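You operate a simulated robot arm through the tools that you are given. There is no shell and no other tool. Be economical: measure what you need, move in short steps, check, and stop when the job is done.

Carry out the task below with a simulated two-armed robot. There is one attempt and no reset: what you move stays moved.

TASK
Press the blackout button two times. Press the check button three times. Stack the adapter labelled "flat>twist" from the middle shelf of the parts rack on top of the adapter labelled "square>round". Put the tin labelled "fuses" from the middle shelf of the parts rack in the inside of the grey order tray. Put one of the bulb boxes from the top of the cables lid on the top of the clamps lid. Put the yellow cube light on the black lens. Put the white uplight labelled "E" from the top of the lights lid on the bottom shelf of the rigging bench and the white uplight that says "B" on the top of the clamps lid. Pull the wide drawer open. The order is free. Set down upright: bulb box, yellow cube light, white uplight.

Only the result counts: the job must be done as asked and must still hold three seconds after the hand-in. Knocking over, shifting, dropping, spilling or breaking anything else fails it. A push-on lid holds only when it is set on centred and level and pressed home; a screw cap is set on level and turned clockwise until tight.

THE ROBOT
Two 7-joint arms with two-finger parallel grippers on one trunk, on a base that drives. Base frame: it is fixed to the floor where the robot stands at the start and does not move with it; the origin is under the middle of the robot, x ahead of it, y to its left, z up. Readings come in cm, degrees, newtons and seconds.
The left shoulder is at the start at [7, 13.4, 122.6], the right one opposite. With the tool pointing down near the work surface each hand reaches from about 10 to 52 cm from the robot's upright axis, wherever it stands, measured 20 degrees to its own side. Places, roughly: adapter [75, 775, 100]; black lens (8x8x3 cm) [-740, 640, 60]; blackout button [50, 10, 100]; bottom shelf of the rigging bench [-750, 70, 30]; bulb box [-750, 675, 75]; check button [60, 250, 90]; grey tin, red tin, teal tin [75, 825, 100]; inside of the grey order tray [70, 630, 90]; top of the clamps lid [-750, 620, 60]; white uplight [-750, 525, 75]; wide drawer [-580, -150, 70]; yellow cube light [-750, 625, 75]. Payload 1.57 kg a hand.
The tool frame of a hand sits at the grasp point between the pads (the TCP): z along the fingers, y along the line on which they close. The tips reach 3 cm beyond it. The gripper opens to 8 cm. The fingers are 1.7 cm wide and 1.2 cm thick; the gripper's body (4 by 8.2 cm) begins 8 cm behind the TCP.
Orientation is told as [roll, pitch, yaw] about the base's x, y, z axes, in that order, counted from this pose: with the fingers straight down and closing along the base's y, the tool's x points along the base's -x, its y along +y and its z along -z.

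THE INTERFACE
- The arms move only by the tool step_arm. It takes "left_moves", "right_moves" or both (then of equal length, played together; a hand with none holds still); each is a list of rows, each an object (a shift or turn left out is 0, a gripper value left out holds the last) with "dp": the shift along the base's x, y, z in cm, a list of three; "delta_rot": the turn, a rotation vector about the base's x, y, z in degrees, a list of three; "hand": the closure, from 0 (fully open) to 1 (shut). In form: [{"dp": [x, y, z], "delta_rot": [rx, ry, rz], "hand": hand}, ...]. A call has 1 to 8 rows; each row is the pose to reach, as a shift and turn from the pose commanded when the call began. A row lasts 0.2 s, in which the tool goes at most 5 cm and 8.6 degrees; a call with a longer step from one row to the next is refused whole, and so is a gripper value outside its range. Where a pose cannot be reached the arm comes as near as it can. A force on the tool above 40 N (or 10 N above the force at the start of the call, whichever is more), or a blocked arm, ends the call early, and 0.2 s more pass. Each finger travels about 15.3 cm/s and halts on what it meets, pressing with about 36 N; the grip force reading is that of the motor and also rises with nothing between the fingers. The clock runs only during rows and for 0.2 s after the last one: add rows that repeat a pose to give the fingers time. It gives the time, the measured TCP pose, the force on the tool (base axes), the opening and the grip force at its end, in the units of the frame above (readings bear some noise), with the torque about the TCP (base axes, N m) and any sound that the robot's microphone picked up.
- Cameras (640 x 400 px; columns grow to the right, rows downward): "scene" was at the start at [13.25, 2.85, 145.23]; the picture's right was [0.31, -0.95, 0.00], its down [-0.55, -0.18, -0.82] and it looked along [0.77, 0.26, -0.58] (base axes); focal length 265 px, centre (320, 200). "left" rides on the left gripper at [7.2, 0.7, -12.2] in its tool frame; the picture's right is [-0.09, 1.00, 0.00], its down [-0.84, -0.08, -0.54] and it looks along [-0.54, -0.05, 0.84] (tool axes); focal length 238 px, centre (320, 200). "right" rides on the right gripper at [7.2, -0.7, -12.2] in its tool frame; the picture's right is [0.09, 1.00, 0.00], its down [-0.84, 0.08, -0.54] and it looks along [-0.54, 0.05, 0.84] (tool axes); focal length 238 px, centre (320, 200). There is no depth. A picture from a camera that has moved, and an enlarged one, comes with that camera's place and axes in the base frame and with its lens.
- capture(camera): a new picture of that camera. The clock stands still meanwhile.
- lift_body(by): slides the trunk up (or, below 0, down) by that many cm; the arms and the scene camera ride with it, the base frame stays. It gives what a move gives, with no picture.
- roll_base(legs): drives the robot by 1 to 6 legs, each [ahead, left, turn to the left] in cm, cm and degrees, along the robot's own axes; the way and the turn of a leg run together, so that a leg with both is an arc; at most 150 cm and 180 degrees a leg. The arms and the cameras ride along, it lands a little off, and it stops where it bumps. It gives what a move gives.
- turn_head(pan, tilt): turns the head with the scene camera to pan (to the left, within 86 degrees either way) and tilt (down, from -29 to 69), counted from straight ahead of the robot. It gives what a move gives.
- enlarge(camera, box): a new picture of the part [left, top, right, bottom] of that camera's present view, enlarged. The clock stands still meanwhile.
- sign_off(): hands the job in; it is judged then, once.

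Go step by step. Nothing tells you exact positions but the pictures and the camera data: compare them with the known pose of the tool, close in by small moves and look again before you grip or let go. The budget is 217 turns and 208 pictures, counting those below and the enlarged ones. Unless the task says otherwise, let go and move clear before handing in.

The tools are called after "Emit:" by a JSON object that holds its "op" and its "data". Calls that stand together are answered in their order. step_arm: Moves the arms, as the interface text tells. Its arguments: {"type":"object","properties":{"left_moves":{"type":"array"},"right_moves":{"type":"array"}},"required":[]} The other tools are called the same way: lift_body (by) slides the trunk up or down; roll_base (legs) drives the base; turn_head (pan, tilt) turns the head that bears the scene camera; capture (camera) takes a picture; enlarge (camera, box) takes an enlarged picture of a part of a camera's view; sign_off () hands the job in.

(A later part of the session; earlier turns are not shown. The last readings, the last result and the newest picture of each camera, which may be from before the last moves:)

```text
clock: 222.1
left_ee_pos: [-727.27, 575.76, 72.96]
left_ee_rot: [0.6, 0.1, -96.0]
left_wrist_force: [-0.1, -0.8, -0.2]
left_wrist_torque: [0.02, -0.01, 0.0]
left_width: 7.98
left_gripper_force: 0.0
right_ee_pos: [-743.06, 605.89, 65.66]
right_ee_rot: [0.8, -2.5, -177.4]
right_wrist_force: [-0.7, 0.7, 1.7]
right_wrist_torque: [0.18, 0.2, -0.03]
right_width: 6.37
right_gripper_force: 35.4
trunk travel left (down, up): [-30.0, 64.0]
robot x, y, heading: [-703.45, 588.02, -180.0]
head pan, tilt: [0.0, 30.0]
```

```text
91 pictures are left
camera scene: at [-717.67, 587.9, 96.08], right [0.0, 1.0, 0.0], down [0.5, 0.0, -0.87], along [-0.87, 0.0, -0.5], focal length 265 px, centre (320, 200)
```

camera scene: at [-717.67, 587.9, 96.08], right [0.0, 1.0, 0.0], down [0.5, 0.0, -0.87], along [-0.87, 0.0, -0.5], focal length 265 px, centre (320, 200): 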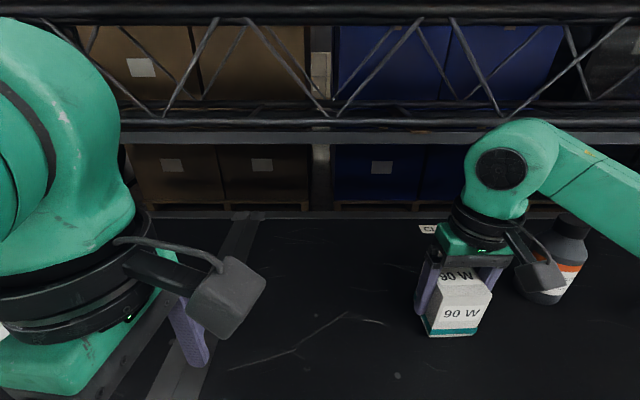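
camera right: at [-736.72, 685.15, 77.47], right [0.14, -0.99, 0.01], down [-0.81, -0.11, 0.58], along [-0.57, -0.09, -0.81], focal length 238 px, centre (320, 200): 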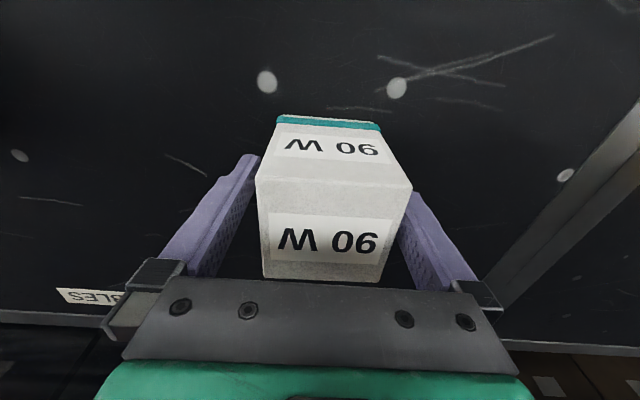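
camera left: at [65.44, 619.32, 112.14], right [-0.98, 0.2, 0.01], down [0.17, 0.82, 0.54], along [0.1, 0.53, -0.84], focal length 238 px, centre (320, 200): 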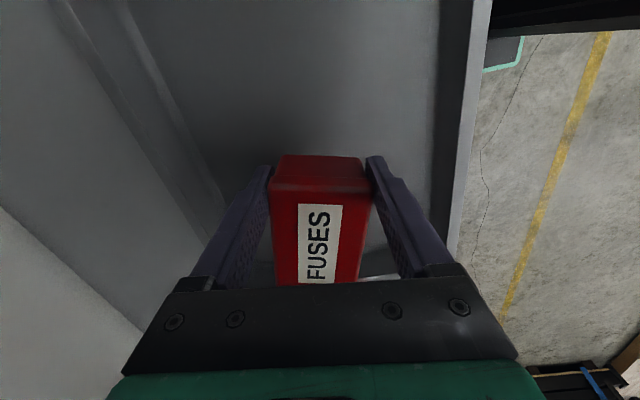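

Contact made. Releasing and rising.

Emit:
{"op": "step_arm", "data": {"right_moves": [{"hand": 0.1}, {"hand": 0.1}, {"dp": [0, 0, 3], "hand": 0.1}, {"dp": [0, 0, 7]}, {"dp": [0, 0, 11]}, {"dp": [0, 0, 14]}, {"dp": [4, 0, 14]}, {"dp": [8, 0, 14]}]}}

Emit:
{"op": "capture", "data": {"camera": "scene"}}

Emit:
{"op": "turn_head", "data": {"pan": 40, "tilt": 25}}

Emit:
{"op": "capture", "data": {"camera": "scene"}}

```text
clock: 223.9
left_ee_pos: [-727.26, 575.74, 72.99]
left_ee_rot: [0.5, 0.3, -95.9]
left_wrist_force: [-0.9, 1.0, -0.2]
left_wrist_torque: [0.03, -0.03, -0.03]
left_width: 7.99
left_gripper_force: 0.1
right_ee_pos: [-734.99, 605.98, 79.8]
right_ee_rot: [0.8, -2.5, -177.5]
right_wrist_force: [-0.4, -0.4, 0.2]
right_wrist_torque: [0.01, -0.01, -0.01]
right_width: 7.2
right_gripper_force: 0.1
trunk travel left (down, up): [-30.0, 64.0]
robot x, y, heading: [-703.24, 587.87, -179.8]
head pan, tilt: [0.0, 30.0]
```

```text
90 pictures are left
camera scene: at [-717.62, 587.9, 96.08], right [0.0, 1.0, 0.0], down [0.5, 0.0, -0.87], along [-0.87, 0.0, -0.5], focal length 265 px, centre (320, 200)
```

scene: 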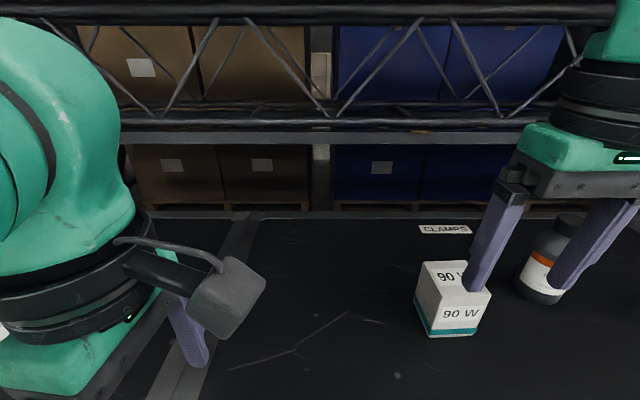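

```text
clock: 225.0
left_ee_pos: [-727.33, 575.71, 72.93]
left_ee_rot: [0.7, 0.2, -96.0]
left_wrist_force: [0.4, 0.5, 0.3]
left_wrist_torque: [0.02, 0.01, -0.03]
left_width: 8.02
left_gripper_force: 0.0
right_ee_pos: [-735.1, 605.92, 79.8]
right_ee_rot: [0.9, -2.5, -177.3]
right_wrist_force: [0.5, -0.1, 0.4]
right_wrist_torque: [0.0, 0.0, 0.0]
right_width: 7.21
right_gripper_force: 0.1
trunk travel left (down, up): [-30.0, 64.0]
robot x, y, heading: [-703.58, 587.46, -180.0]
head pan, tilt: [40.0, 25.0]
```

```text
89 pictures are left
camera scene: at [-715.68, 581.99, 96.86], right [-0.65, 0.76, 0.0], down [0.32, 0.27, -0.91], along [-0.69, -0.58, -0.42], focal length 265 px, centre (320, 200)
```

scene: 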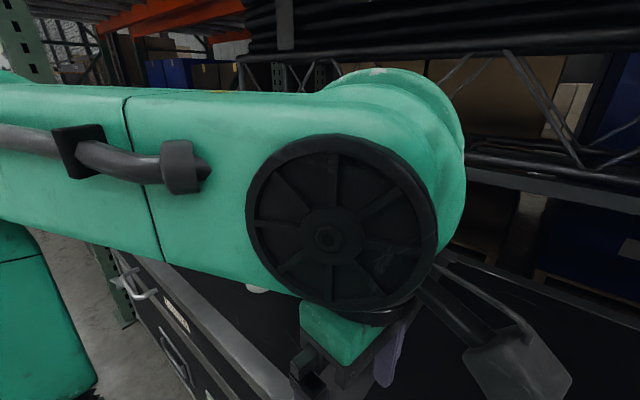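

The bulb box stands on the clamps lid. Next the uplights: I'll back off slightly and go left to read their letters.

Emit:
{"op": "roll_base", "data": {"legs": [[-25, 0, 0], [0, 38, 0]]}}

Emit:
{"op": "turn_head", "data": {"pan": 0, "tilt": 25}}

Emit:
{"op": "capture", "data": {"camera": "scene"}}

```text
clock: 228.8
left_ee_pos: [-702.0, 537.51, 72.95]
left_ee_rot: [0.8, 0.2, -95.8]
left_wrist_force: [0.5, -0.4, 0.9]
left_wrist_torque: [-0.01, 0.0, -0.01]
left_width: 8.01
left_gripper_force: 0.1
right_ee_pos: [-709.88, 567.75, 79.64]
right_ee_rot: [1.0, -2.6, -177.1]
right_wrist_force: [-0.9, -0.3, 0.2]
right_wrist_torque: [0.01, -0.04, 0.01]
right_width: 7.21
right_gripper_force: 0.1
trunk travel left (down, up): [-30.0, 64.0]
robot x, y, heading: [-678.54, 549.69, -179.7]
head pan, tilt: [40.0, 25.0]
```

```text
clock: 229.9
left_ee_pos: [-702.14, 537.49, 72.97]
left_ee_rot: [0.7, 0.2, -95.8]
left_wrist_force: [-0.3, -0.1, 0.3]
left_wrist_torque: [-0.02, -0.01, 0.02]
left_width: 8.0
left_gripper_force: 0.0
right_ee_pos: [-709.9, 567.68, 79.66]
right_ee_rot: [0.8, -2.5, -177.2]
right_wrist_force: [0.7, -1.2, 0.9]
right_wrist_torque: [0.01, -0.02, 0.0]
right_width: 7.2
right_gripper_force: 0.0
trunk travel left (down, up): [-30.0, 64.0]
robot x, y, heading: [-677.97, 549.86, -179.7]
head pan, tilt: [0.0, 25.0]
```

```text
88 pictures are left
camera scene: at [-692.64, 549.7, 96.86], right [-0.01, 1.0, 0.0], down [0.42, 0.0, -0.91], along [-0.91, -0.01, -0.42], focal length 265 px, centre (320, 200)
```

scene: 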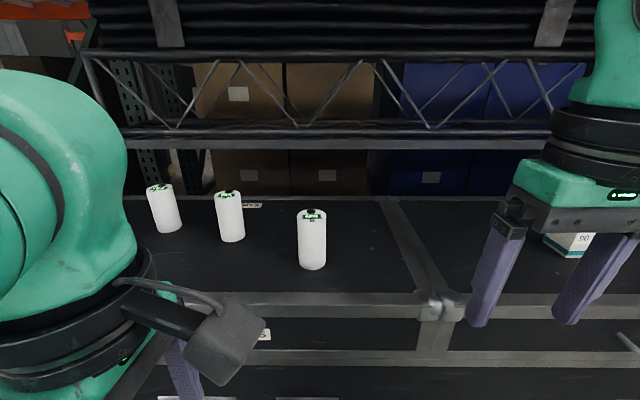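

Three uplights. I'll zoom in on their letters.

Emit:
{"op": "enlarge", "data": {"camera": "scene", "box": [140, 170, 340, 280]}}

Emit:
{"op": "enlarge", "data": {"camera": "scene", "box": [140, 175, 250, 250]}}

Emit:
{"op": "enlarge", "data": {"camera": "scene", "box": [270, 200, 350, 280]}}

```text
3.20 times, centred on (240, 225) of scene
camera zoom: at [-692.64, 549.7, 96.86], right [-0.01, 1.0, 0.0], down [0.42, 0.0, -0.91], along [-0.91, -0.01, -0.42], focal length 847 px, centre (576, 120)
```

zoom: 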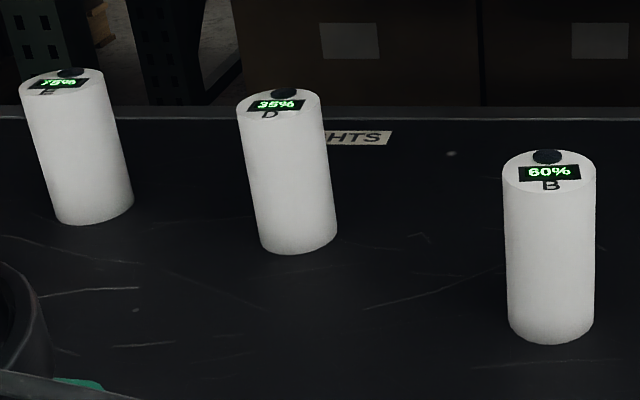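

```text
5.33 times, centred on (195, 212) of scene
camera zoom: at [-692.64, 549.7, 96.86], right [-0.01, 1.0, 0.0], down [0.42, 0.0, -0.91], along [-0.91, -0.01, -0.42], focal length 1412 px, centre (987, 133)
```

zoom: 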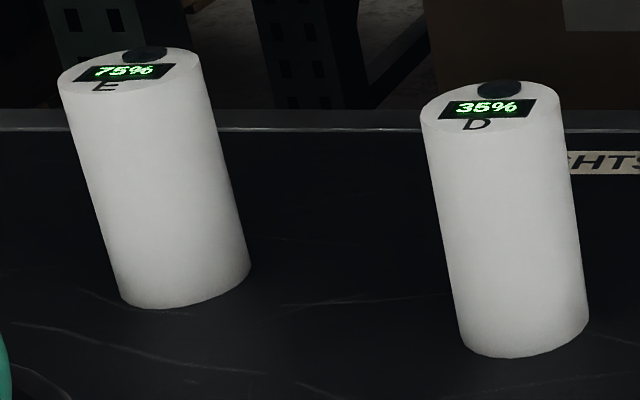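

```text
5.00 times, centred on (310, 240) of scene
camera zoom: at [-692.64, 549.7, 96.86], right [-0.01, 1.0, 0.0], down [0.42, 0.0, -0.91], along [-0.91, -0.01, -0.42], focal length 1324 px, centre (370, 0)
```

zoom: 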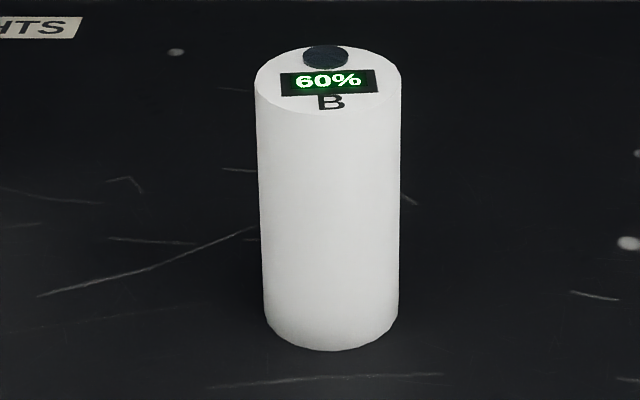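

The right one is "B" (at [-738.3, 547.5]), the left one "E" (at [-752.9, 509.1]), and between them stands "D". I'll position so the right hand can take B and the left hand E.

Emit:
{"op": "roll_base", "data": {"legs": [[0, 23.5, 0], [24.5, 0, 0]]}}

Emit:
{"op": "capture", "data": {"camera": "right"}}

Emit:
{"op": "capture", "data": {"camera": "scene"}}

```text
clock: 233.1
left_ee_pos: [-726.75, 513.75, 72.99]
left_ee_rot: [0.7, 0.2, -95.8]
left_wrist_force: [-0.6, -0.5, -1.0]
left_wrist_torque: [0.0, 0.01, -0.02]
left_width: 7.97
left_gripper_force: 0.1
right_ee_pos: [-734.7, 544.02, 79.59]
right_ee_rot: [1.0, -2.5, -177.2]
right_wrist_force: [-0.5, 0.0, -0.7]
right_wrist_torque: [-0.01, -0.02, 0.04]
right_width: 7.21
right_gripper_force: 0.1
trunk travel left (down, up): [-30.0, 64.0]
robot x, y, heading: [-702.98, 526.09, -179.8]
head pan, tilt: [0.0, 25.0]
```

```text
84 pictures are left
camera right: at [-727.03, 545.21, 91.47], right [0.14, -0.99, 0.01], down [-0.81, -0.11, 0.58], along [-0.57, -0.09, -0.82], focal length 238 px, centre (320, 200)
```

right: 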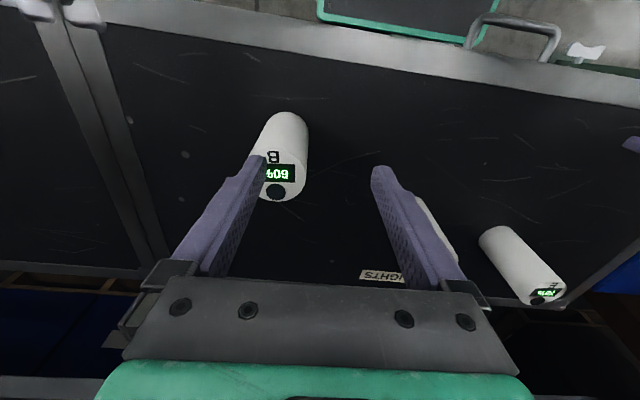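

```text
83 pictures are left
camera scene: at [-717.45, 526.0, 96.85], right [-0.01, 1.0, 0.0], down [0.42, 0.0, -0.91], along [-0.91, -0.01, -0.42], focal length 265 px, centre (320, 200)
```

scene: 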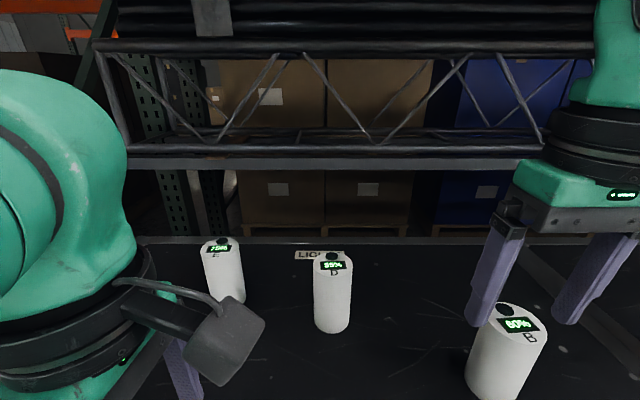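

B's top is confirmed at [-738.4, 547.3]. I'll centre the right hand over it and descend.

Emit:
{"op": "step_arm", "data": {"right_moves": [{"dp": [-2, 2, 0], "hand": 0}, {"dp": [-3.7, 3.3, 0], "hand": 0}, {"dp": [-3.7, 3.3, -2], "hand": 0}, {"dp": [-3.7, 3.3, -2], "hand": 0}]}}

Emit:
{"op": "capture", "data": {"camera": "right"}}

```text
clock: 234.1
left_ee_pos: [-726.91, 513.77, 72.95]
left_ee_rot: [0.7, 0.2, -95.8]
left_wrist_force: [-0.2, 0.0, 0.4]
left_wrist_torque: [0.0, -0.01, 0.0]
left_width: 8.01
left_gripper_force: 0.1
right_ee_pos: [-738.27, 547.23, 77.72]
right_ee_rot: [0.9, -2.6, -177.1]
right_wrist_force: [0.2, -0.3, -0.2]
right_wrist_torque: [-0.01, -0.01, 0.03]
right_width: 7.99
right_gripper_force: 0.0
trunk travel left (down, up): [-30.0, 64.0]
robot x, y, heading: [-703.06, 525.66, -179.5]
head pan, tilt: [0.0, 25.0]
```

```text
82 pictures are left
camera right: at [-730.68, 548.52, 89.47], right [0.14, -0.99, 0.01], down [-0.81, -0.11, 0.58], along [-0.57, -0.09, -0.81], focal length 238 px, centre (320, 200)
```

right: 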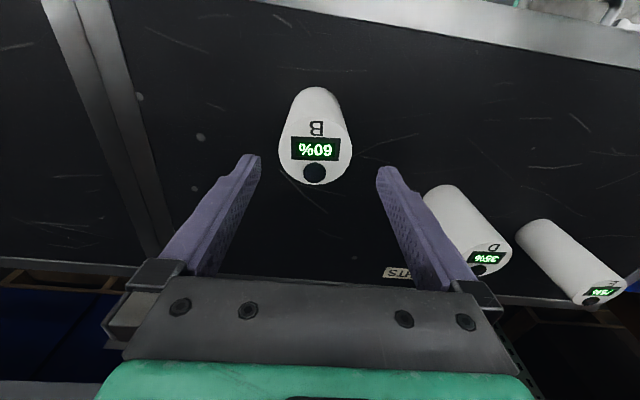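

Centred. Down, grip, lift.

Emit:
{"op": "step_arm", "data": {"right_moves": [{"dp": [0, 0.3, -3]}, {"dp": [0, 0.3, -6]}, {"dp": [0, 0.3, -8.5]}, {"dp": [0, 0.3, -10.2]}, {"dp": [0, 0.3, -10.2]}, {"dp": [0, 0.3, -10.2], "hand": 1}, {"dp": [0, 0.3, -10.2], "hand": 1}, {"dp": [0, 0.3, -10.2], "hand": 1}]}}

Emit:
{"op": "step_arm", "data": {"right_moves": [{"dp": [0, 0, 2]}, {"dp": [0, 0, 6]}, {"dp": [0, 0, 10]}, {"dp": [1, 0, 14]}, {"dp": [2, 0, 14]}]}}

Emit:
{"op": "capture", "data": {"camera": "scene"}}

Emit:
{"op": "capture", "data": {"camera": "left"}}

```text
clock: 235.9
left_ee_pos: [-726.69, 513.91, 72.95]
left_ee_rot: [0.7, 0.2, -95.9]
left_wrist_force: [0.6, -0.1, -0.8]
left_wrist_torque: [-0.01, -0.04, 0.06]
left_width: 7.98
left_gripper_force: 0.1
right_ee_pos: [-738.34, 547.62, 67.4]
right_ee_rot: [0.9, -2.5, -177.2]
right_wrist_force: [-1.5, 3.7, 2.4]
right_wrist_torque: [0.38, 0.08, 0.01]
right_width: 5.75
right_gripper_force: 35.8
trunk travel left (down, up): [-30.0, 64.0]
robot x, y, heading: [-703.27, 525.79, -179.5]
head pan, tilt: [0.0, 25.0]
```

```text
clock: 237.1
left_ee_pos: [-726.84, 513.9, 72.89]
left_ee_rot: [0.7, 0.1, -95.8]
left_wrist_force: [0.5, -0.3, -0.1]
left_wrist_torque: [0.03, 0.03, -0.03]
left_width: 7.97
left_gripper_force: 0.1
right_ee_pos: [-736.49, 547.6, 81.51]
right_ee_rot: [0.9, -2.4, -177.3]
right_wrist_force: [-0.6, -0.2, -5.7]
right_wrist_torque: [-0.01, -0.04, 0.0]
right_width: 5.72
right_gripper_force: 35.8
trunk travel left (down, up): [-30.0, 64.0]
robot x, y, heading: [-702.29, 525.64, -179.5]
head pan, tilt: [0.0, 25.0]
```

```text
81 pictures are left
camera scene: at [-717.45, 526.07, 96.85], right [-0.01, 1.0, 0.0], down [0.42, 0.0, -0.91], along [-0.91, -0.01, -0.42], focal length 265 px, centre (320, 200)
```

scene: 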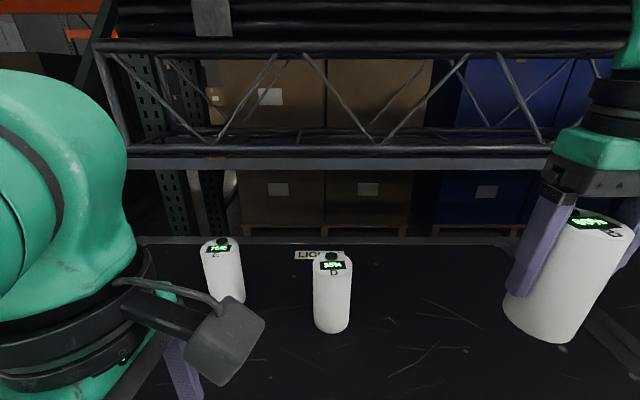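

```text
80 pictures are left
camera left: at [-725.53, 520.99, 85.24], right [0.98, -0.19, 0.01], down [-0.17, -0.83, 0.54], along [-0.09, -0.53, -0.84], focal length 238 px, centre (320, 200)
```

left: 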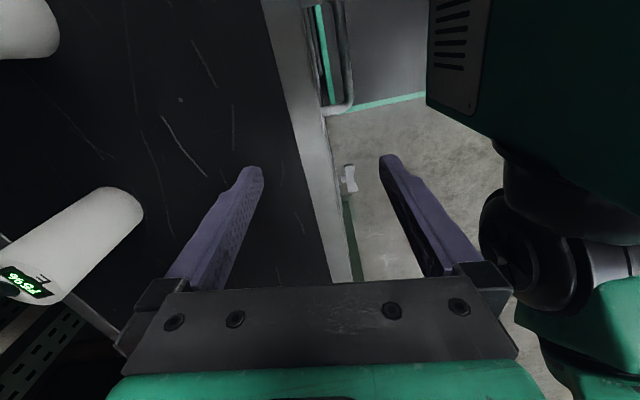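

B is held upright. Now the left hand goes above E.

Emit:
{"op": "step_arm", "data": {"left_moves": [{"dp": [-3, -1, 3]}, {"dp": [-6.5, -2, 6]}, {"dp": [-11, -3, 6]}, {"dp": [-15.5, -4, 6]}, {"dp": [-20, -4.8, 6]}, {"dp": [-24, -4.8, 6]}, {"dp": [-26, -4.8, 6]}]}}

Emit:
{"op": "capture", "data": {"camera": "left"}}

Emit:
{"op": "capture", "data": {"camera": "scene"}}

```text
clock: 238.7
left_ee_pos: [-751.1, 508.06, 77.74]
left_ee_rot: [0.8, 0.3, -95.9]
left_wrist_force: [0.8, 0.1, 0.9]
left_wrist_torque: [0.01, 0.0, -0.01]
left_width: 7.98
left_gripper_force: 0.0
left hand out of reach, approached as far as the arm can: row 6, 7
right_ee_pos: [-736.33, 547.56, 81.48]
right_ee_rot: [0.8, -2.5, -177.2]
right_wrist_force: [0.0, -0.8, -4.6]
right_wrist_torque: [0.02, -0.01, 0.01]
right_width: 5.76
right_gripper_force: 36.0
trunk travel left (down, up): [-30.0, 64.0]
robot x, y, heading: [-703.17, 526.18, -179.9]
head pan, tilt: [0.0, 25.0]
```

```text
79 pictures are left
camera left: at [-749.74, 515.06, 89.96], right [0.98, -0.19, 0.01], down [-0.17, -0.83, 0.54], along [-0.09, -0.53, -0.84], focal length 238 px, centre (320, 200)
```

left: 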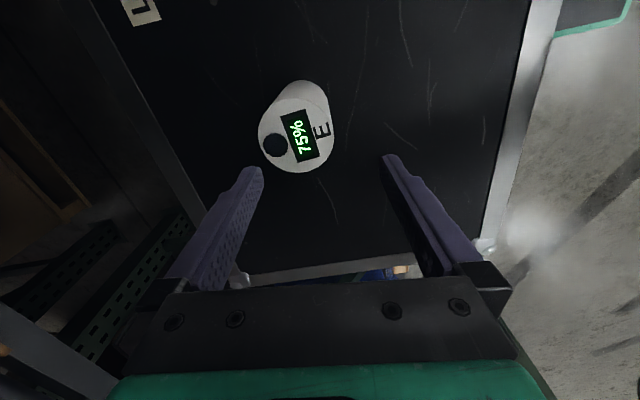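

```text
78 pictures are left
camera scene: at [-717.44, 526.03, 96.85], right [-0.01, 1.0, 0.0], down [0.42, 0.0, -0.91], along [-0.91, -0.01, -0.42], focal length 265 px, centre (320, 200)
```

scene: 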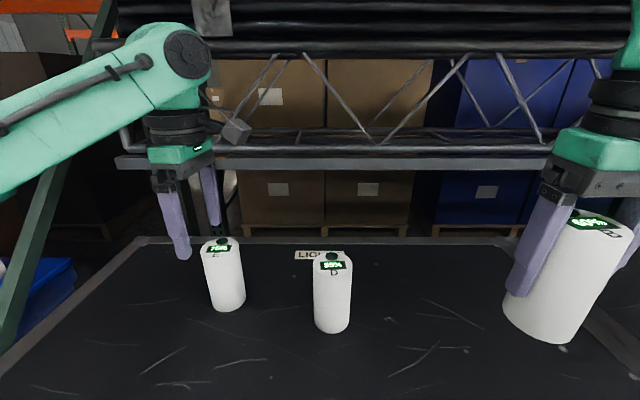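

E's top is at [-752.2, 509.9], just past my reach. I'll creep the base 1.5 cm ahead and correct sideways.

Emit:
{"op": "roll_base", "data": {"legs": [[1.5, -1, 0]]}}

Emit:
{"op": "capture", "data": {"camera": "left"}}

```text
clock: 239.6
left_ee_pos: [-752.27, 509.0, 77.76]
left_ee_rot: [0.7, 0.2, -95.9]
left_wrist_force: [0.4, 0.0, -0.4]
left_wrist_torque: [-0.03, 0.02, 0.0]
left_width: 8.02
left_gripper_force: 0.1
right_ee_pos: [-737.78, 548.72, 81.52]
right_ee_rot: [0.9, -2.4, -177.3]
right_wrist_force: [-0.3, -0.6, -4.9]
right_wrist_torque: [0.02, 0.0, 0.01]
right_width: 5.73
right_gripper_force: 36.0
trunk travel left (down, up): [-30.0, 64.0]
robot x, y, heading: [-704.73, 527.01, -179.7]
head pan, tilt: [0.0, 25.0]
stopped in leg 1: the robot was blocked; the commanded pose is now the measured one
```

```text
77 pictures are left
camera left: at [-751.11, 516.05, 89.93], right [0.98, -0.19, 0.01], down [-0.17, -0.83, 0.54], along [-0.09, -0.53, -0.84], focal length 238 px, centre (320, 200)
```

left: 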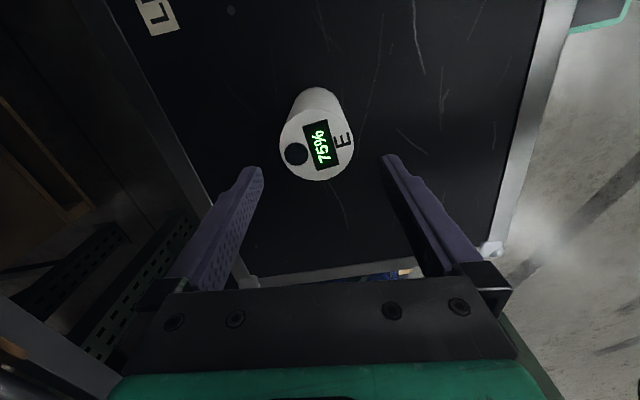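

The base touched the case front, but E hasn't moved and is now centred in x. I'll lower with a 0.9 cm y correction and grip.

Emit:
{"op": "step_arm", "data": {"left_moves": [{"dp": [0, 0.9, 0]}, {"dp": [0, 0.9, -3]}, {"dp": [0, 0.9, -6]}, {"dp": [0, 0.9, -8.5]}, {"dp": [0, 0.9, -10.2]}, {"dp": [0, 0.9, -10.2]}]}}

Emit:
{"op": "capture", "data": {"camera": "left"}}

```text
clock: 241.0
left_ee_pos: [-752.5, 509.92, 67.45]
left_ee_rot: [0.7, 0.2, -95.9]
left_wrist_force: [0.3, -0.1, 0.1]
left_wrist_torque: [0.0, 0.0, -0.01]
left_width: 8.02
left_gripper_force: 0.0
left hand out of reach, approached as far as the arm can: row 1
right_ee_pos: [-737.88, 548.56, 81.46]
right_ee_rot: [0.9, -2.4, -177.4]
right_wrist_force: [0.3, 0.3, -5.2]
right_wrist_torque: [0.0, -0.01, 0.02]
right_width: 5.76
right_gripper_force: 35.8
trunk travel left (down, up): [-30.0, 64.0]
robot x, y, heading: [-704.57, 526.91, -179.5]
head pan, tilt: [0.0, 25.0]
```

```text
76 pictures are left
camera left: at [-751.11, 516.97, 79.73], right [0.98, -0.19, 0.01], down [-0.17, -0.83, 0.54], along [-0.09, -0.53, -0.84], focal length 238 px, centre (320, 200)
```

left: 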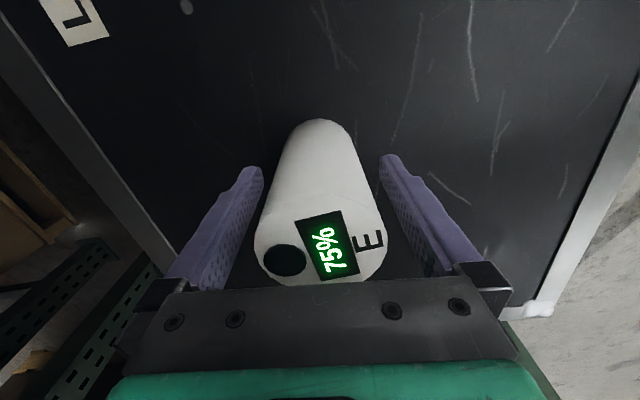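

Centred. Gripping and lifting E.

Emit:
{"op": "step_arm", "data": {"left_moves": [{"hand": 1}, {"hand": 1}, {"hand": 1}]}}

Emit:
{"op": "step_arm", "data": {"left_moves": [{"dp": [0, 0, 3]}, {"dp": [0.5, 0, 7]}, {"dp": [2, 0, 11]}, {"dp": [6, 1, 13]}, {"dp": [10.5, 2, 13]}, {"dp": [15, 3, 13]}, {"dp": [19, 4, 13]}, {"dp": [23, 4, 13]}]}}

Emit:
{"op": "capture", "data": {"camera": "scene"}}

```text
clock: 241.8
left_ee_pos: [-752.57, 509.77, 67.53]
left_ee_rot: [0.7, 0.2, -95.9]
left_wrist_force: [-1.5, 0.2, 0.5]
left_wrist_torque: [0.02, 0.3, -0.02]
left_width: 5.68
left_gripper_force: 35.7
right_ee_pos: [-737.8, 548.64, 81.46]
right_ee_rot: [1.0, -2.4, -177.4]
right_wrist_force: [0.3, -0.3, -5.1]
right_wrist_torque: [0.02, 0.0, 0.0]
right_width: 5.74
right_gripper_force: 36.2
trunk travel left (down, up): [-30.0, 64.0]
robot x, y, heading: [-704.25, 527.1, -179.7]
head pan, tilt: [0.0, 25.0]
```

```text
clock: 243.6
left_ee_pos: [-729.47, 513.86, 80.57]
left_ee_rot: [0.7, 0.3, -95.9]
left_wrist_force: [-0.5, -0.8, -4.5]
left_wrist_torque: [0.02, -0.04, 0.02]
left_width: 5.72
left_gripper_force: 35.8
right_ee_pos: [-737.87, 548.46, 81.49]
right_ee_rot: [0.9, -2.3, -177.4]
right_wrist_force: [-0.2, -0.5, -5.2]
right_wrist_torque: [0.05, -0.06, -0.02]
right_width: 5.73
right_gripper_force: 35.9
trunk travel left (down, up): [-30.0, 64.0]
robot x, y, heading: [-704.47, 526.68, -179.7]
head pan, tilt: [0.0, 25.0]
```

```text
75 pictures are left
camera scene: at [-718.84, 526.84, 96.85], right [0.0, 1.0, 0.0], down [0.42, 0.0, -0.91], along [-0.91, 0.0, -0.42], focal length 265 px, centre (320, 200)
```

scene: 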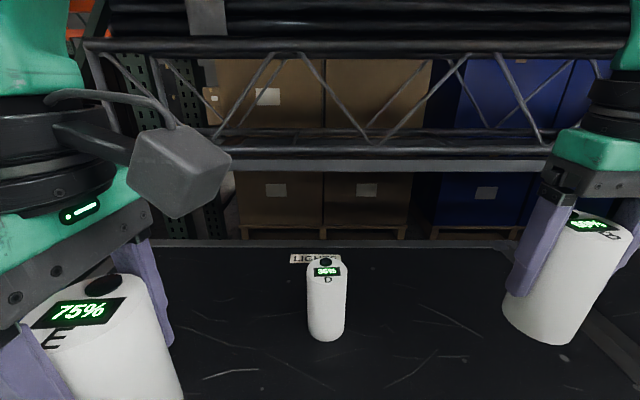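

Both uplights are held. I'll back off 2 cm from the case, then drive right to set B on the clamps lid near y≈588.

Emit:
{"op": "roll_base", "data": {"legs": [[-2, 0, 0], [0, -40, 0]]}}

Emit:
{"op": "capture", "data": {"camera": "scene"}}

Emit:
{"op": "capture", "data": {"camera": "right"}}

```text
clock: 246.5
left_ee_pos: [-727.84, 554.16, 80.56]
left_ee_rot: [0.7, 0.2, -95.8]
left_wrist_force: [-0.2, 1.0, -6.3]
left_wrist_torque: [-0.01, 0.02, 0.01]
left_width: 5.67
left_gripper_force: 36.3
right_ee_pos: [-736.03, 588.89, 81.45]
right_ee_rot: [0.8, -2.5, -177.2]
right_wrist_force: [-1.3, 0.4, -5.8]
right_wrist_torque: [0.0, 0.01, -0.01]
right_width: 5.74
right_gripper_force: 35.9
trunk travel left (down, up): [-30.0, 64.0]
robot x, y, heading: [-702.81, 567.0, -179.6]
head pan, tilt: [0.0, 25.0]
```

```text
74 pictures are left
camera scene: at [-717.09, 567.31, 96.85], right [-0.01, 1.0, 0.0], down [0.42, 0.0, -0.91], along [-0.91, -0.01, -0.42], focal length 265 px, centre (320, 200)
```

scene: 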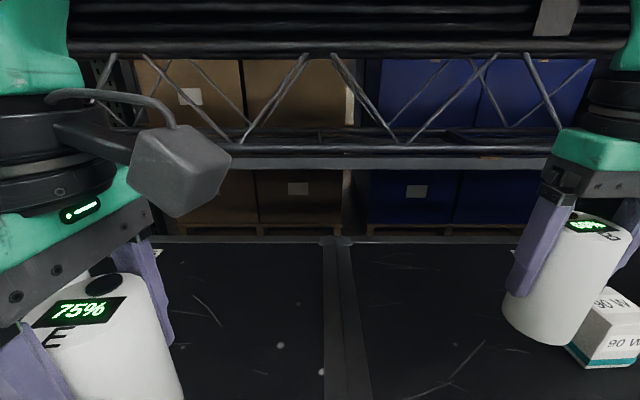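

```text
73 pictures are left
camera right: at [-728.39, 590.12, 93.25], right [0.14, -0.99, 0.01], down [-0.81, -0.11, 0.58], along [-0.57, -0.09, -0.82], focal length 238 px, centre (320, 200)
```

right: 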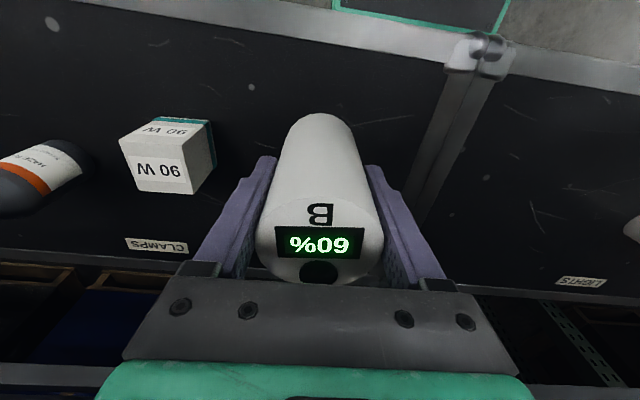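

Clear spot on the clamps lid. Lowering B at about [-742, 589].

Emit:
{"op": "step_arm", "data": {"right_moves": [{"dp": [-3, 0, -1]}, {"dp": [-6, 0, -3]}, {"dp": [-6, 0, -7]}, {"dp": [-6, 0, -10]}, {"dp": [-6, 0, -12.5]}, {"dp": [-6, 0, -13.3]}, {"dp": [-6, 0, -13.3]}]}}

Emit:
{"op": "step_arm", "data": {"right_moves": [{"dp": [0, 0, -0.3]}, {"dp": [0, 0, -0.6]}, {"dp": [0, 0, -0.8]}, {"dp": [0, 0, -0.8]}]}}

Emit:
{"op": "capture", "data": {"camera": "scene"}}

```text
clock: 248.1
left_ee_pos: [-727.77, 554.1, 80.58]
left_ee_rot: [0.8, 0.1, -95.8]
left_wrist_force: [0.3, 0.2, -5.1]
left_wrist_torque: [-0.02, -0.01, 0.0]
left_width: 5.69
left_gripper_force: 35.7
right_ee_pos: [-742.07, 588.96, 68.21]
right_ee_rot: [0.8, -2.4, -177.3]
right_wrist_force: [0.7, -0.1, -5.6]
right_wrist_torque: [-0.01, -0.01, -0.01]
right_width: 5.74
right_gripper_force: 36.3
trunk travel left (down, up): [-30.0, 64.0]
robot x, y, heading: [-702.77, 567.06, -180.0]
head pan, tilt: [0.0, 25.0]
```

```text
clock: 249.1
left_ee_pos: [-727.64, 554.06, 80.68]
left_ee_rot: [0.5, 0.3, -95.7]
left_wrist_force: [0.1, 0.7, -4.7]
left_wrist_torque: [0.01, 0.03, 0.01]
left_width: 5.7
left_gripper_force: 36.2
right_ee_pos: [-741.9, 588.81, 67.55]
right_ee_rot: [0.8, -2.8, -177.4]
right_wrist_force: [-3.1, 6.3, 29.4]
right_wrist_torque: [1.36, 0.28, -0.06]
right_width: 5.75
right_gripper_force: 36.4
trunk travel left (down, up): [-30.0, 64.0]
robot x, y, heading: [-702.7, 567.64, -179.4]
head pan, tilt: [0.0, 25.0]
```

```text
72 pictures are left
camera scene: at [-716.81, 567.14, 96.92], right [-0.01, 1.0, 0.0], down [0.42, 0.0, -0.91], along [-0.91, 0.0, -0.42], focal length 265 px, centre (320, 200)
```

scene: 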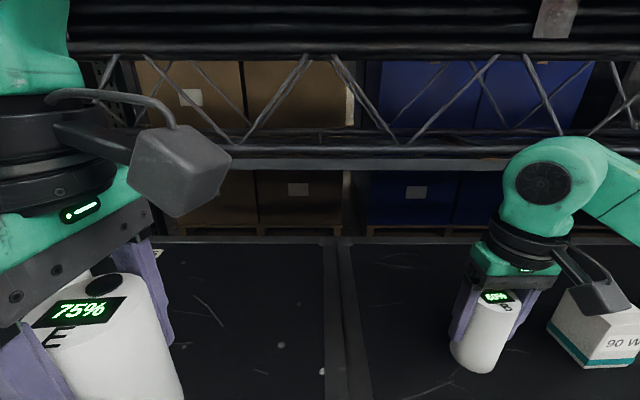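

Firmly on the lid. Relieving, then releasing and rising.

Emit:
{"op": "step_arm", "data": {"right_moves": [{"dp": [0, 0, 0.4]}, {"dp": [0, 0, 0.4], "hand": 0}, {"dp": [0, 0, 0.4], "hand": 0}, {"dp": [0, 0, 4], "hand": 0}, {"dp": [0, 0, 8]}, {"dp": [0, 0, 12]}, {"dp": [4, 0, 13]}, {"dp": [8, 0, 13]}]}}

Emit:
{"op": "capture", "data": {"camera": "scene"}}

Emit:
{"op": "capture", "data": {"camera": "right"}}

```text
clock: 250.9
left_ee_pos: [-727.67, 554.18, 80.57]
left_ee_rot: [0.6, 0.1, -95.8]
left_wrist_force: [0.0, 1.0, -6.7]
left_wrist_torque: [0.01, 0.02, 0.01]
left_width: 5.67
left_gripper_force: 36.6
right_ee_pos: [-733.96, 588.83, 80.45]
right_ee_rot: [0.9, -2.6, -177.4]
right_wrist_force: [0.7, 0.1, -0.3]
right_wrist_torque: [0.02, 0.02, -0.01]
right_width: 8.02
right_gripper_force: 0.1
trunk travel left (down, up): [-30.0, 64.0]
robot x, y, heading: [-702.82, 567.34, -179.8]
head pan, tilt: [0.0, 25.0]
```

```text
71 pictures are left
camera scene: at [-716.98, 567.24, 96.87], right [-0.01, 1.0, 0.0], down [0.42, 0.0, -0.91], along [-0.91, -0.01, -0.42], focal length 265 px, centre (320, 200)
```

scene: 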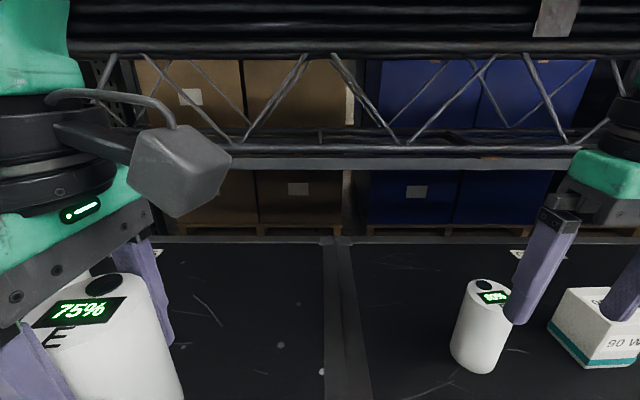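

```text
70 pictures are left
camera right: at [-726.25, 589.96, 92.23], right [0.14, -0.99, 0.01], down [-0.81, -0.11, 0.58], along [-0.57, -0.09, -0.82], focal length 238 px, centre (320, 200)
```

right: 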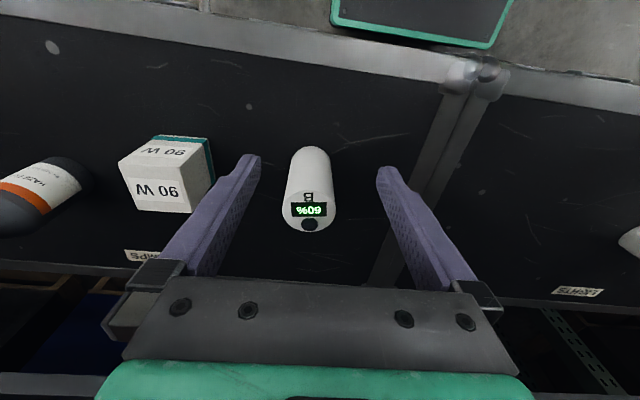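

B stands upright on the clamps lid. Now I'll back out and drive left towards the rigging bench, looking ahead first.

Emit:
{"op": "roll_base", "data": {"legs": [[-65, 0, 0]]}}

Emit:
{"op": "turn_head", "data": {"pan": 75, "tilt": 12}}

Emit:
{"op": "capture", "data": {"camera": "scene"}}

```text
clock: 254.5
left_ee_pos: [-663.55, 554.52, 80.67]
left_ee_rot: [0.7, 0.1, -96.1]
left_wrist_force: [0.2, -0.6, -5.3]
left_wrist_torque: [0.0, 0.01, -0.04]
left_width: 5.68
left_gripper_force: 35.9
right_ee_pos: [-669.74, 589.2, 80.39]
right_ee_rot: [0.9, -2.6, -177.7]
right_wrist_force: [1.6, 0.2, 1.1]
right_wrist_torque: [0.0, 0.03, -0.03]
right_width: 7.99
right_gripper_force: 0.1
trunk travel left (down, up): [-30.0, 64.0]
robot x, y, heading: [-638.34, 567.52, -179.8]
head pan, tilt: [0.0, 25.0]
```

```text
clock: 256.0
left_ee_pos: [-663.62, 554.5, 80.58]
left_ee_rot: [0.7, 0.1, -96.1]
left_wrist_force: [0.4, 0.1, -5.2]
left_wrist_torque: [0.03, -0.01, 0.03]
left_width: 5.66
left_gripper_force: 35.8
right_ee_pos: [-669.69, 589.08, 80.32]
right_ee_rot: [0.9, -2.3, -177.6]
right_wrist_force: [0.1, -0.7, 0.6]
right_wrist_torque: [0.0, 0.01, 0.02]
right_width: 7.99
right_gripper_force: 0.1
trunk travel left (down, up): [-30.0, 64.0]
robot x, y, heading: [-638.33, 567.89, -179.8]
head pan, tilt: [75.0, 12.0]
```

```text
69 pictures are left
camera scene: at [-646.02, 558.53, 98.97], right [-0.97, 0.26, 0.0], down [0.05, 0.2, -0.98], along [-0.25, -0.94, -0.21], focal length 265 px, centre (320, 200)
```

scene: 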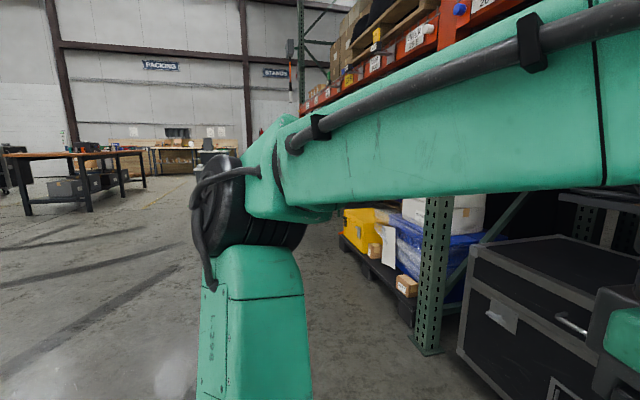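

The way along x≈-640 is clear. Driving left 440 cm in stages.

Emit:
{"op": "roll_base", "data": {"legs": [[0, 150, 0], [0, 150, 0], [0, 110, 0]]}}

Emit:
{"op": "turn_head", "data": {"pan": 25, "tilt": 20}}

Emit:
{"op": "capture", "data": {"camera": "scene"}}

```text
clock: 275.8
left_ee_pos: [-658.98, 141.95, 80.61]
left_ee_rot: [0.6, 0.2, -95.1]
left_wrist_force: [0.6, -0.4, -5.4]
left_wrist_torque: [0.02, -0.01, -0.01]
left_width: 5.69
left_gripper_force: 36.1
right_ee_pos: [-665.64, 176.43, 80.36]
right_ee_rot: [0.9, -2.5, -176.7]
right_wrist_force: [0.5, 0.6, -0.8]
right_wrist_torque: [0.02, 0.01, -0.05]
right_width: 8.02
right_gripper_force: 0.0
trunk travel left (down, up): [-30.0, 64.0]
robot x, y, heading: [-634.21, 155.29, -179.2]
head pan, tilt: [75.0, 12.0]
```

```text
clock: 276.9
left_ee_pos: [-659.08, 142.01, 80.47]
left_ee_rot: [0.7, 0.2, -95.1]
left_wrist_force: [-0.2, 0.1, -5.4]
left_wrist_torque: [0.02, -0.01, 0.0]
left_width: 5.69
left_gripper_force: 36.3
right_ee_pos: [-665.69, 176.47, 80.4]
right_ee_rot: [0.9, -2.3, -176.7]
right_wrist_force: [-0.6, -0.5, -0.2]
right_wrist_torque: [0.0, -0.02, 0.02]
right_width: 8.0
right_gripper_force: 0.1
trunk travel left (down, up): [-30.0, 64.0]
robot x, y, heading: [-633.79, 155.28, -178.9]
head pan, tilt: [25.0, 20.0]
```

```text
68 pictures are left
camera scene: at [-647.64, 151.27, 97.67], right [-0.44, 0.9, 0.0], down [0.31, 0.15, -0.94], along [-0.84, -0.41, -0.34], focal length 265 px, centre (320, 200)
```

scene: 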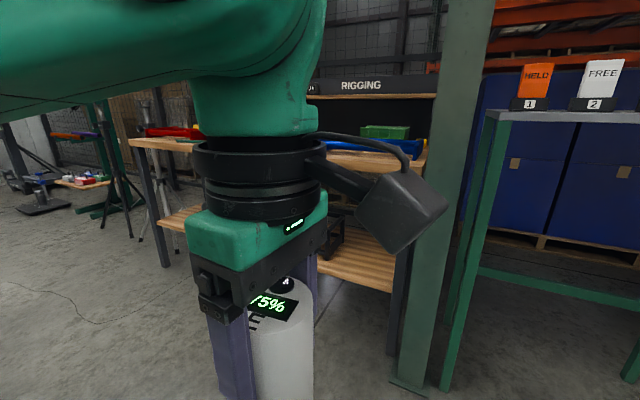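

The rigging bench with a lower slatted shelf is ahead-left. I'll move 70 cm further left and look.

Emit:
{"op": "roll_base", "data": {"legs": [[0, 70, -1]]}}

Emit:
{"op": "turn_head", "data": {"pan": -5, "tilt": 28}}

Emit:
{"op": "capture", "data": {"camera": "scene"}}

Emit:
{"op": "capture", "data": {"camera": "right"}}

```text
clock: 280.8
left_ee_pos: [-658.34, 72.7, 80.58]
left_ee_rot: [0.7, 0.1, -95.9]
left_wrist_force: [0.4, -0.5, -6.2]
left_wrist_torque: [0.03, -0.01, 0.0]
left_width: 5.7
left_gripper_force: 35.9
right_ee_pos: [-664.73, 107.36, 80.47]
right_ee_rot: [0.9, -2.4, -177.4]
right_wrist_force: [-0.8, -0.2, 0.1]
right_wrist_torque: [0.0, -0.03, -0.03]
right_width: 8.01
right_gripper_force: 0.1
trunk travel left (down, up): [-30.0, 64.0]
robot x, y, heading: [-633.25, 85.7, -179.8]
head pan, tilt: [25.0, 20.0]
```

```text
clock: 281.7
left_ee_pos: [-658.58, 72.75, 80.49]
left_ee_rot: [0.6, 0.2, -95.9]
left_wrist_force: [-0.5, -1.1, -6.1]
left_wrist_torque: [0.03, -0.03, -0.02]
left_width: 5.68
left_gripper_force: 36.2
right_ee_pos: [-664.7, 107.39, 80.36]
right_ee_rot: [0.9, -2.4, -177.4]
right_wrist_force: [-0.4, -0.1, -0.8]
right_wrist_torque: [0.0, 0.0, -0.03]
right_width: 8.0
right_gripper_force: 0.0
trunk travel left (down, up): [-30.0, 64.0]
robot x, y, heading: [-633.36, 85.79, -179.8]
head pan, tilt: [-5.0, 28.0]
```

```text
67 pictures are left
camera scene: at [-647.62, 86.54, 96.38], right [0.08, 1.0, 0.0], down [0.47, -0.04, -0.88], along [-0.88, 0.07, -0.47], focal length 265 px, centre (320, 200)
```

scene: 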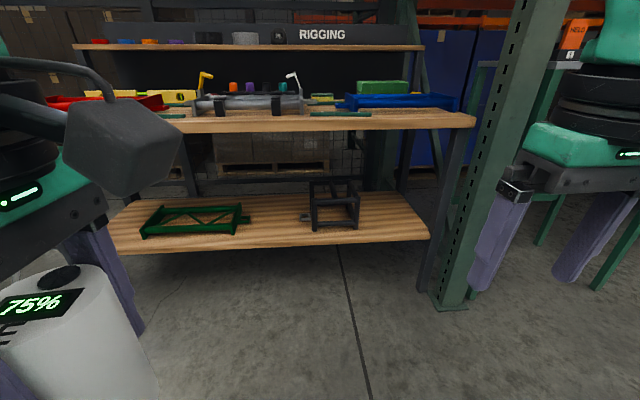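

```text
66 pictures are left
camera right: at [-657.02, 108.5, 92.2], right [0.14, -0.99, 0.01], down [-0.81, -0.11, 0.58], along [-0.57, -0.09, -0.82], focal length 238 px, centre (320, 200)
```

right: 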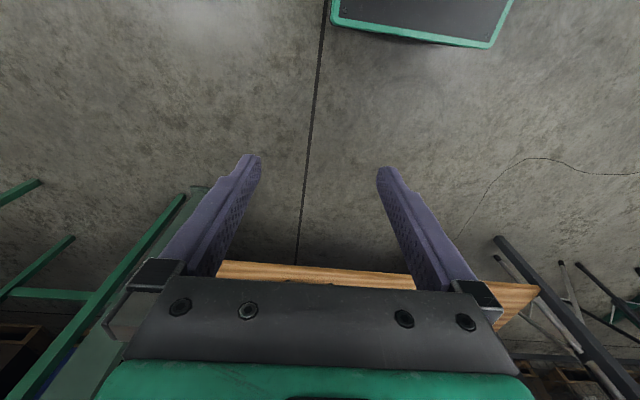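

The bench's lower shelf (z≈30) has a free gap at y≈62–88 between a green truss and a black frame; the table underside is at z≈75. I'll tuck the right hand in, lower the trunk fully and look again.

Emit:
{"op": "step_arm", "data": {"right_moves": [{"dp": [3, -1, -3], "hand": 1}, {"dp": [6, -2.5, -6], "hand": 1}, {"dp": [8.5, -4, -9], "hand": 1}, {"dp": [10.5, -5, -12], "hand": 1}]}}

Emit:
{"op": "lift_body", "data": {"by": -30}}

Emit:
{"op": "step_arm", "data": {"left_moves": [{"dp": [0, 0, -3]}, {"dp": [0, 0, -6.5]}]}}

Emit:
{"op": "turn_head", "data": {"pan": 5, "tilt": 15}}

Emit:
{"op": "capture", "data": {"camera": "scene"}}

```text
clock: 282.7
left_ee_pos: [-658.49, 72.69, 80.56]
left_ee_rot: [0.7, 0.3, -96.0]
left_wrist_force: [-0.6, 0.2, -6.7]
left_wrist_torque: [0.0, 0.05, 0.01]
left_width: 5.68
left_gripper_force: 36.0
right_ee_pos: [-654.2, 102.42, 68.47]
right_ee_rot: [0.9, -2.5, -177.5]
right_wrist_force: [-0.4, 0.4, 0.4]
right_wrist_torque: [-0.03, 0.02, 0.01]
right_width: 0.0
right_gripper_force: 21.6
trunk travel left (down, up): [-30.0, 64.0]
robot x, y, heading: [-633.8, 85.96, -179.7]
head pan, tilt: [-5.0, 28.0]
```

```text
clock: 285.7
left_ee_pos: [-658.43, 72.63, 50.54]
left_ee_rot: [0.7, 0.2, -95.9]
left_wrist_force: [-0.1, -0.1, -5.5]
left_wrist_torque: [0.03, -0.01, -0.03]
left_width: 5.7
left_gripper_force: 35.5
right_ee_pos: [-654.24, 102.39, 38.42]
right_ee_rot: [0.9, -2.4, -177.3]
right_wrist_force: [-1.3, 0.2, -1.1]
right_wrist_torque: [-0.01, 0.0, 0.01]
right_width: 0.01
right_gripper_force: 21.8
trunk travel left (down, up): [0.0, 94.0]
robot x, y, heading: [-633.24, 85.83, -179.8]
head pan, tilt: [-5.0, 28.0]
```

```text
clock: 286.3
left_ee_pos: [-658.46, 72.75, 44.04]
left_ee_rot: [0.6, 0.4, -95.9]
left_wrist_force: [0.2, -0.8, -5.4]
left_wrist_torque: [0.01, 0.02, 0.0]
left_width: 5.7
left_gripper_force: 36.4
right_ee_pos: [-654.21, 102.36, 38.31]
right_ee_rot: [0.9, -2.5, -177.4]
right_wrist_force: [-1.1, -0.3, -0.5]
right_wrist_torque: [-0.01, -0.02, -0.01]
right_width: 0.01
right_gripper_force: 21.2
trunk travel left (down, up): [0.0, 94.0]
robot x, y, heading: [-633.22, 85.85, -179.9]
head pan, tilt: [-5.0, 28.0]
```

```text
clock: 287.1
left_ee_pos: [-658.46, 72.72, 44.06]
left_ee_rot: [0.7, 0.1, -95.9]
left_wrist_force: [0.1, 0.7, -5.5]
left_wrist_torque: [0.03, 0.01, -0.02]
left_width: 5.65
left_gripper_force: 36.1
right_ee_pos: [-654.23, 102.38, 38.39]
right_ee_rot: [1.0, -2.4, -177.4]
right_wrist_force: [0.3, 0.0, 0.4]
right_wrist_torque: [0.01, -0.02, 0.01]
right_width: 0.02
right_gripper_force: 21.1
trunk travel left (down, up): [0.0, 94.0]
robot x, y, heading: [-633.22, 86.04, -179.7]
head pan, tilt: [5.0, 15.0]
```

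```text
65 pictures are left
camera scene: at [-647.82, 84.94, 68.47], right [-0.09, 1.0, 0.0], down [0.26, 0.02, -0.97], along [-0.96, -0.09, -0.26], focal length 265 px, centre (320, 200)
```

scene: 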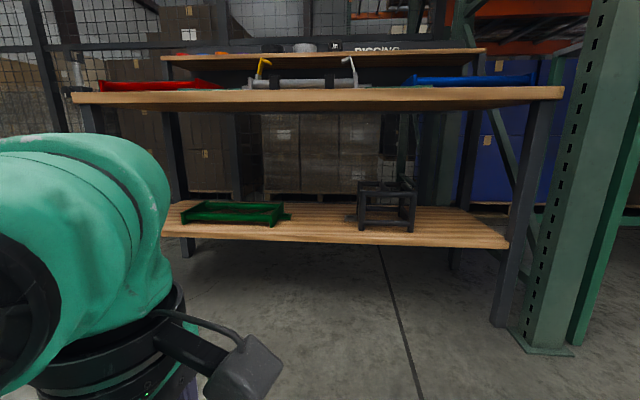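

The shelf top is at z≈33.4 with its front at x≈-731, and the gap runs from y≈63 to 85. I'll drive ahead and reach in under the table.

Emit:
{"op": "roll_base", "data": {"legs": [[69, 0, 0]]}}

Emit:
{"op": "capture", "data": {"camera": "scene"}}

Emit:
{"op": "capture", "data": {"camera": "left"}}

```text
clock: 290.9
left_ee_pos: [-728.46, 72.18, 44.07]
left_ee_rot: [0.7, 0.2, -95.6]
left_wrist_force: [-0.4, 0.8, -5.8]
left_wrist_torque: [0.03, -0.02, 0.0]
left_width: 5.68
left_gripper_force: 36.0
right_ee_pos: [-724.23, 101.98, 38.49]
right_ee_rot: [1.0, -2.5, -177.2]
right_wrist_force: [0.3, -0.5, -0.7]
right_wrist_torque: [0.02, 0.01, 0.01]
right_width: 0.0
right_gripper_force: 21.8
trunk travel left (down, up): [0.0, 94.0]
robot x, y, heading: [-703.61, 85.45, -179.7]
head pan, tilt: [5.0, 15.0]
```

```text
64 pictures are left
camera scene: at [-717.75, 84.45, 68.48], right [-0.1, 1.0, 0.0], down [0.26, 0.02, -0.97], along [-0.96, -0.09, -0.26], focal length 265 px, centre (320, 200)
```

scene: 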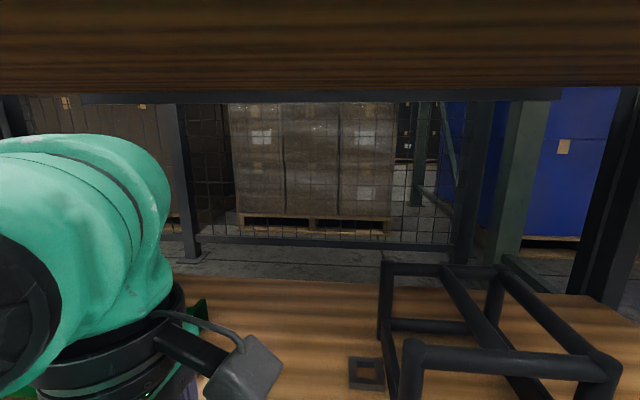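

```text
63 pictures are left
camera left: at [-727.07, 79.27, 56.36], right [0.98, -0.19, 0.01], down [-0.17, -0.83, 0.54], along [-0.09, -0.53, -0.84], focal length 238 px, centre (320, 200)
```

left: 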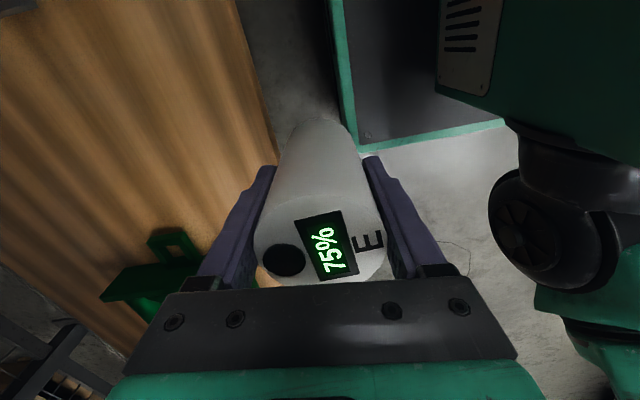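

Clear way between the truss and the frame. I'll move E in to about [-745.5, 74] and lower it.

Emit:
{"op": "step_arm", "data": {"left_moves": [{"dp": [-4.5, 0.5, 0]}, {"dp": [-9, 1, 0]}, {"dp": [-13.5, 2, 0]}, {"dp": [-17, 2, 0]}, {"dp": [-17, 2, 0]}]}}

Emit:
{"op": "capture", "data": {"camera": "left"}}

Emit:
{"op": "capture", "data": {"camera": "scene"}}

```text
clock: 292.1
left_ee_pos: [-745.36, 74.23, 44.12]
left_ee_rot: [0.7, 0.1, -95.6]
left_wrist_force: [0.6, 0.4, -4.8]
left_wrist_torque: [0.02, -0.03, 0.01]
left_width: 5.69
left_gripper_force: 35.5
right_ee_pos: [-724.21, 101.96, 38.41]
right_ee_rot: [0.8, -2.4, -177.1]
right_wrist_force: [-0.7, 0.0, -0.2]
right_wrist_torque: [0.01, -0.01, 0.02]
right_width: 0.0
right_gripper_force: 21.3
trunk travel left (down, up): [0.0, 94.0]
robot x, y, heading: [-703.62, 85.32, -179.4]
head pan, tilt: [5.0, 15.0]
```

```text
62 pictures are left
camera left: at [-744.15, 81.33, 56.35], right [0.98, -0.19, 0.01], down [-0.17, -0.83, 0.54], along [-0.09, -0.53, -0.84], focal length 238 px, centre (320, 200)
```

left: 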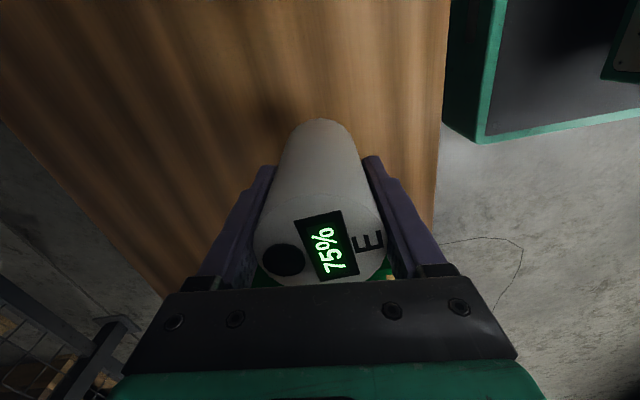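

```text
61 pictures are left
camera scene: at [-717.78, 84.45, 68.47], right [-0.1, 1.0, 0.0], down [0.26, 0.02, -0.97], along [-0.96, -0.09, -0.26], focal length 265 px, centre (320, 200)
```

scene: 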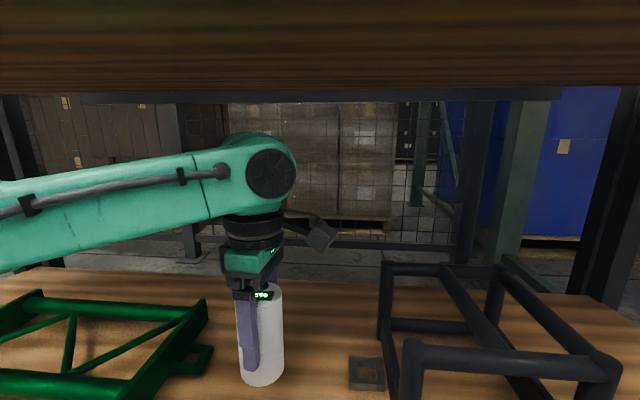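

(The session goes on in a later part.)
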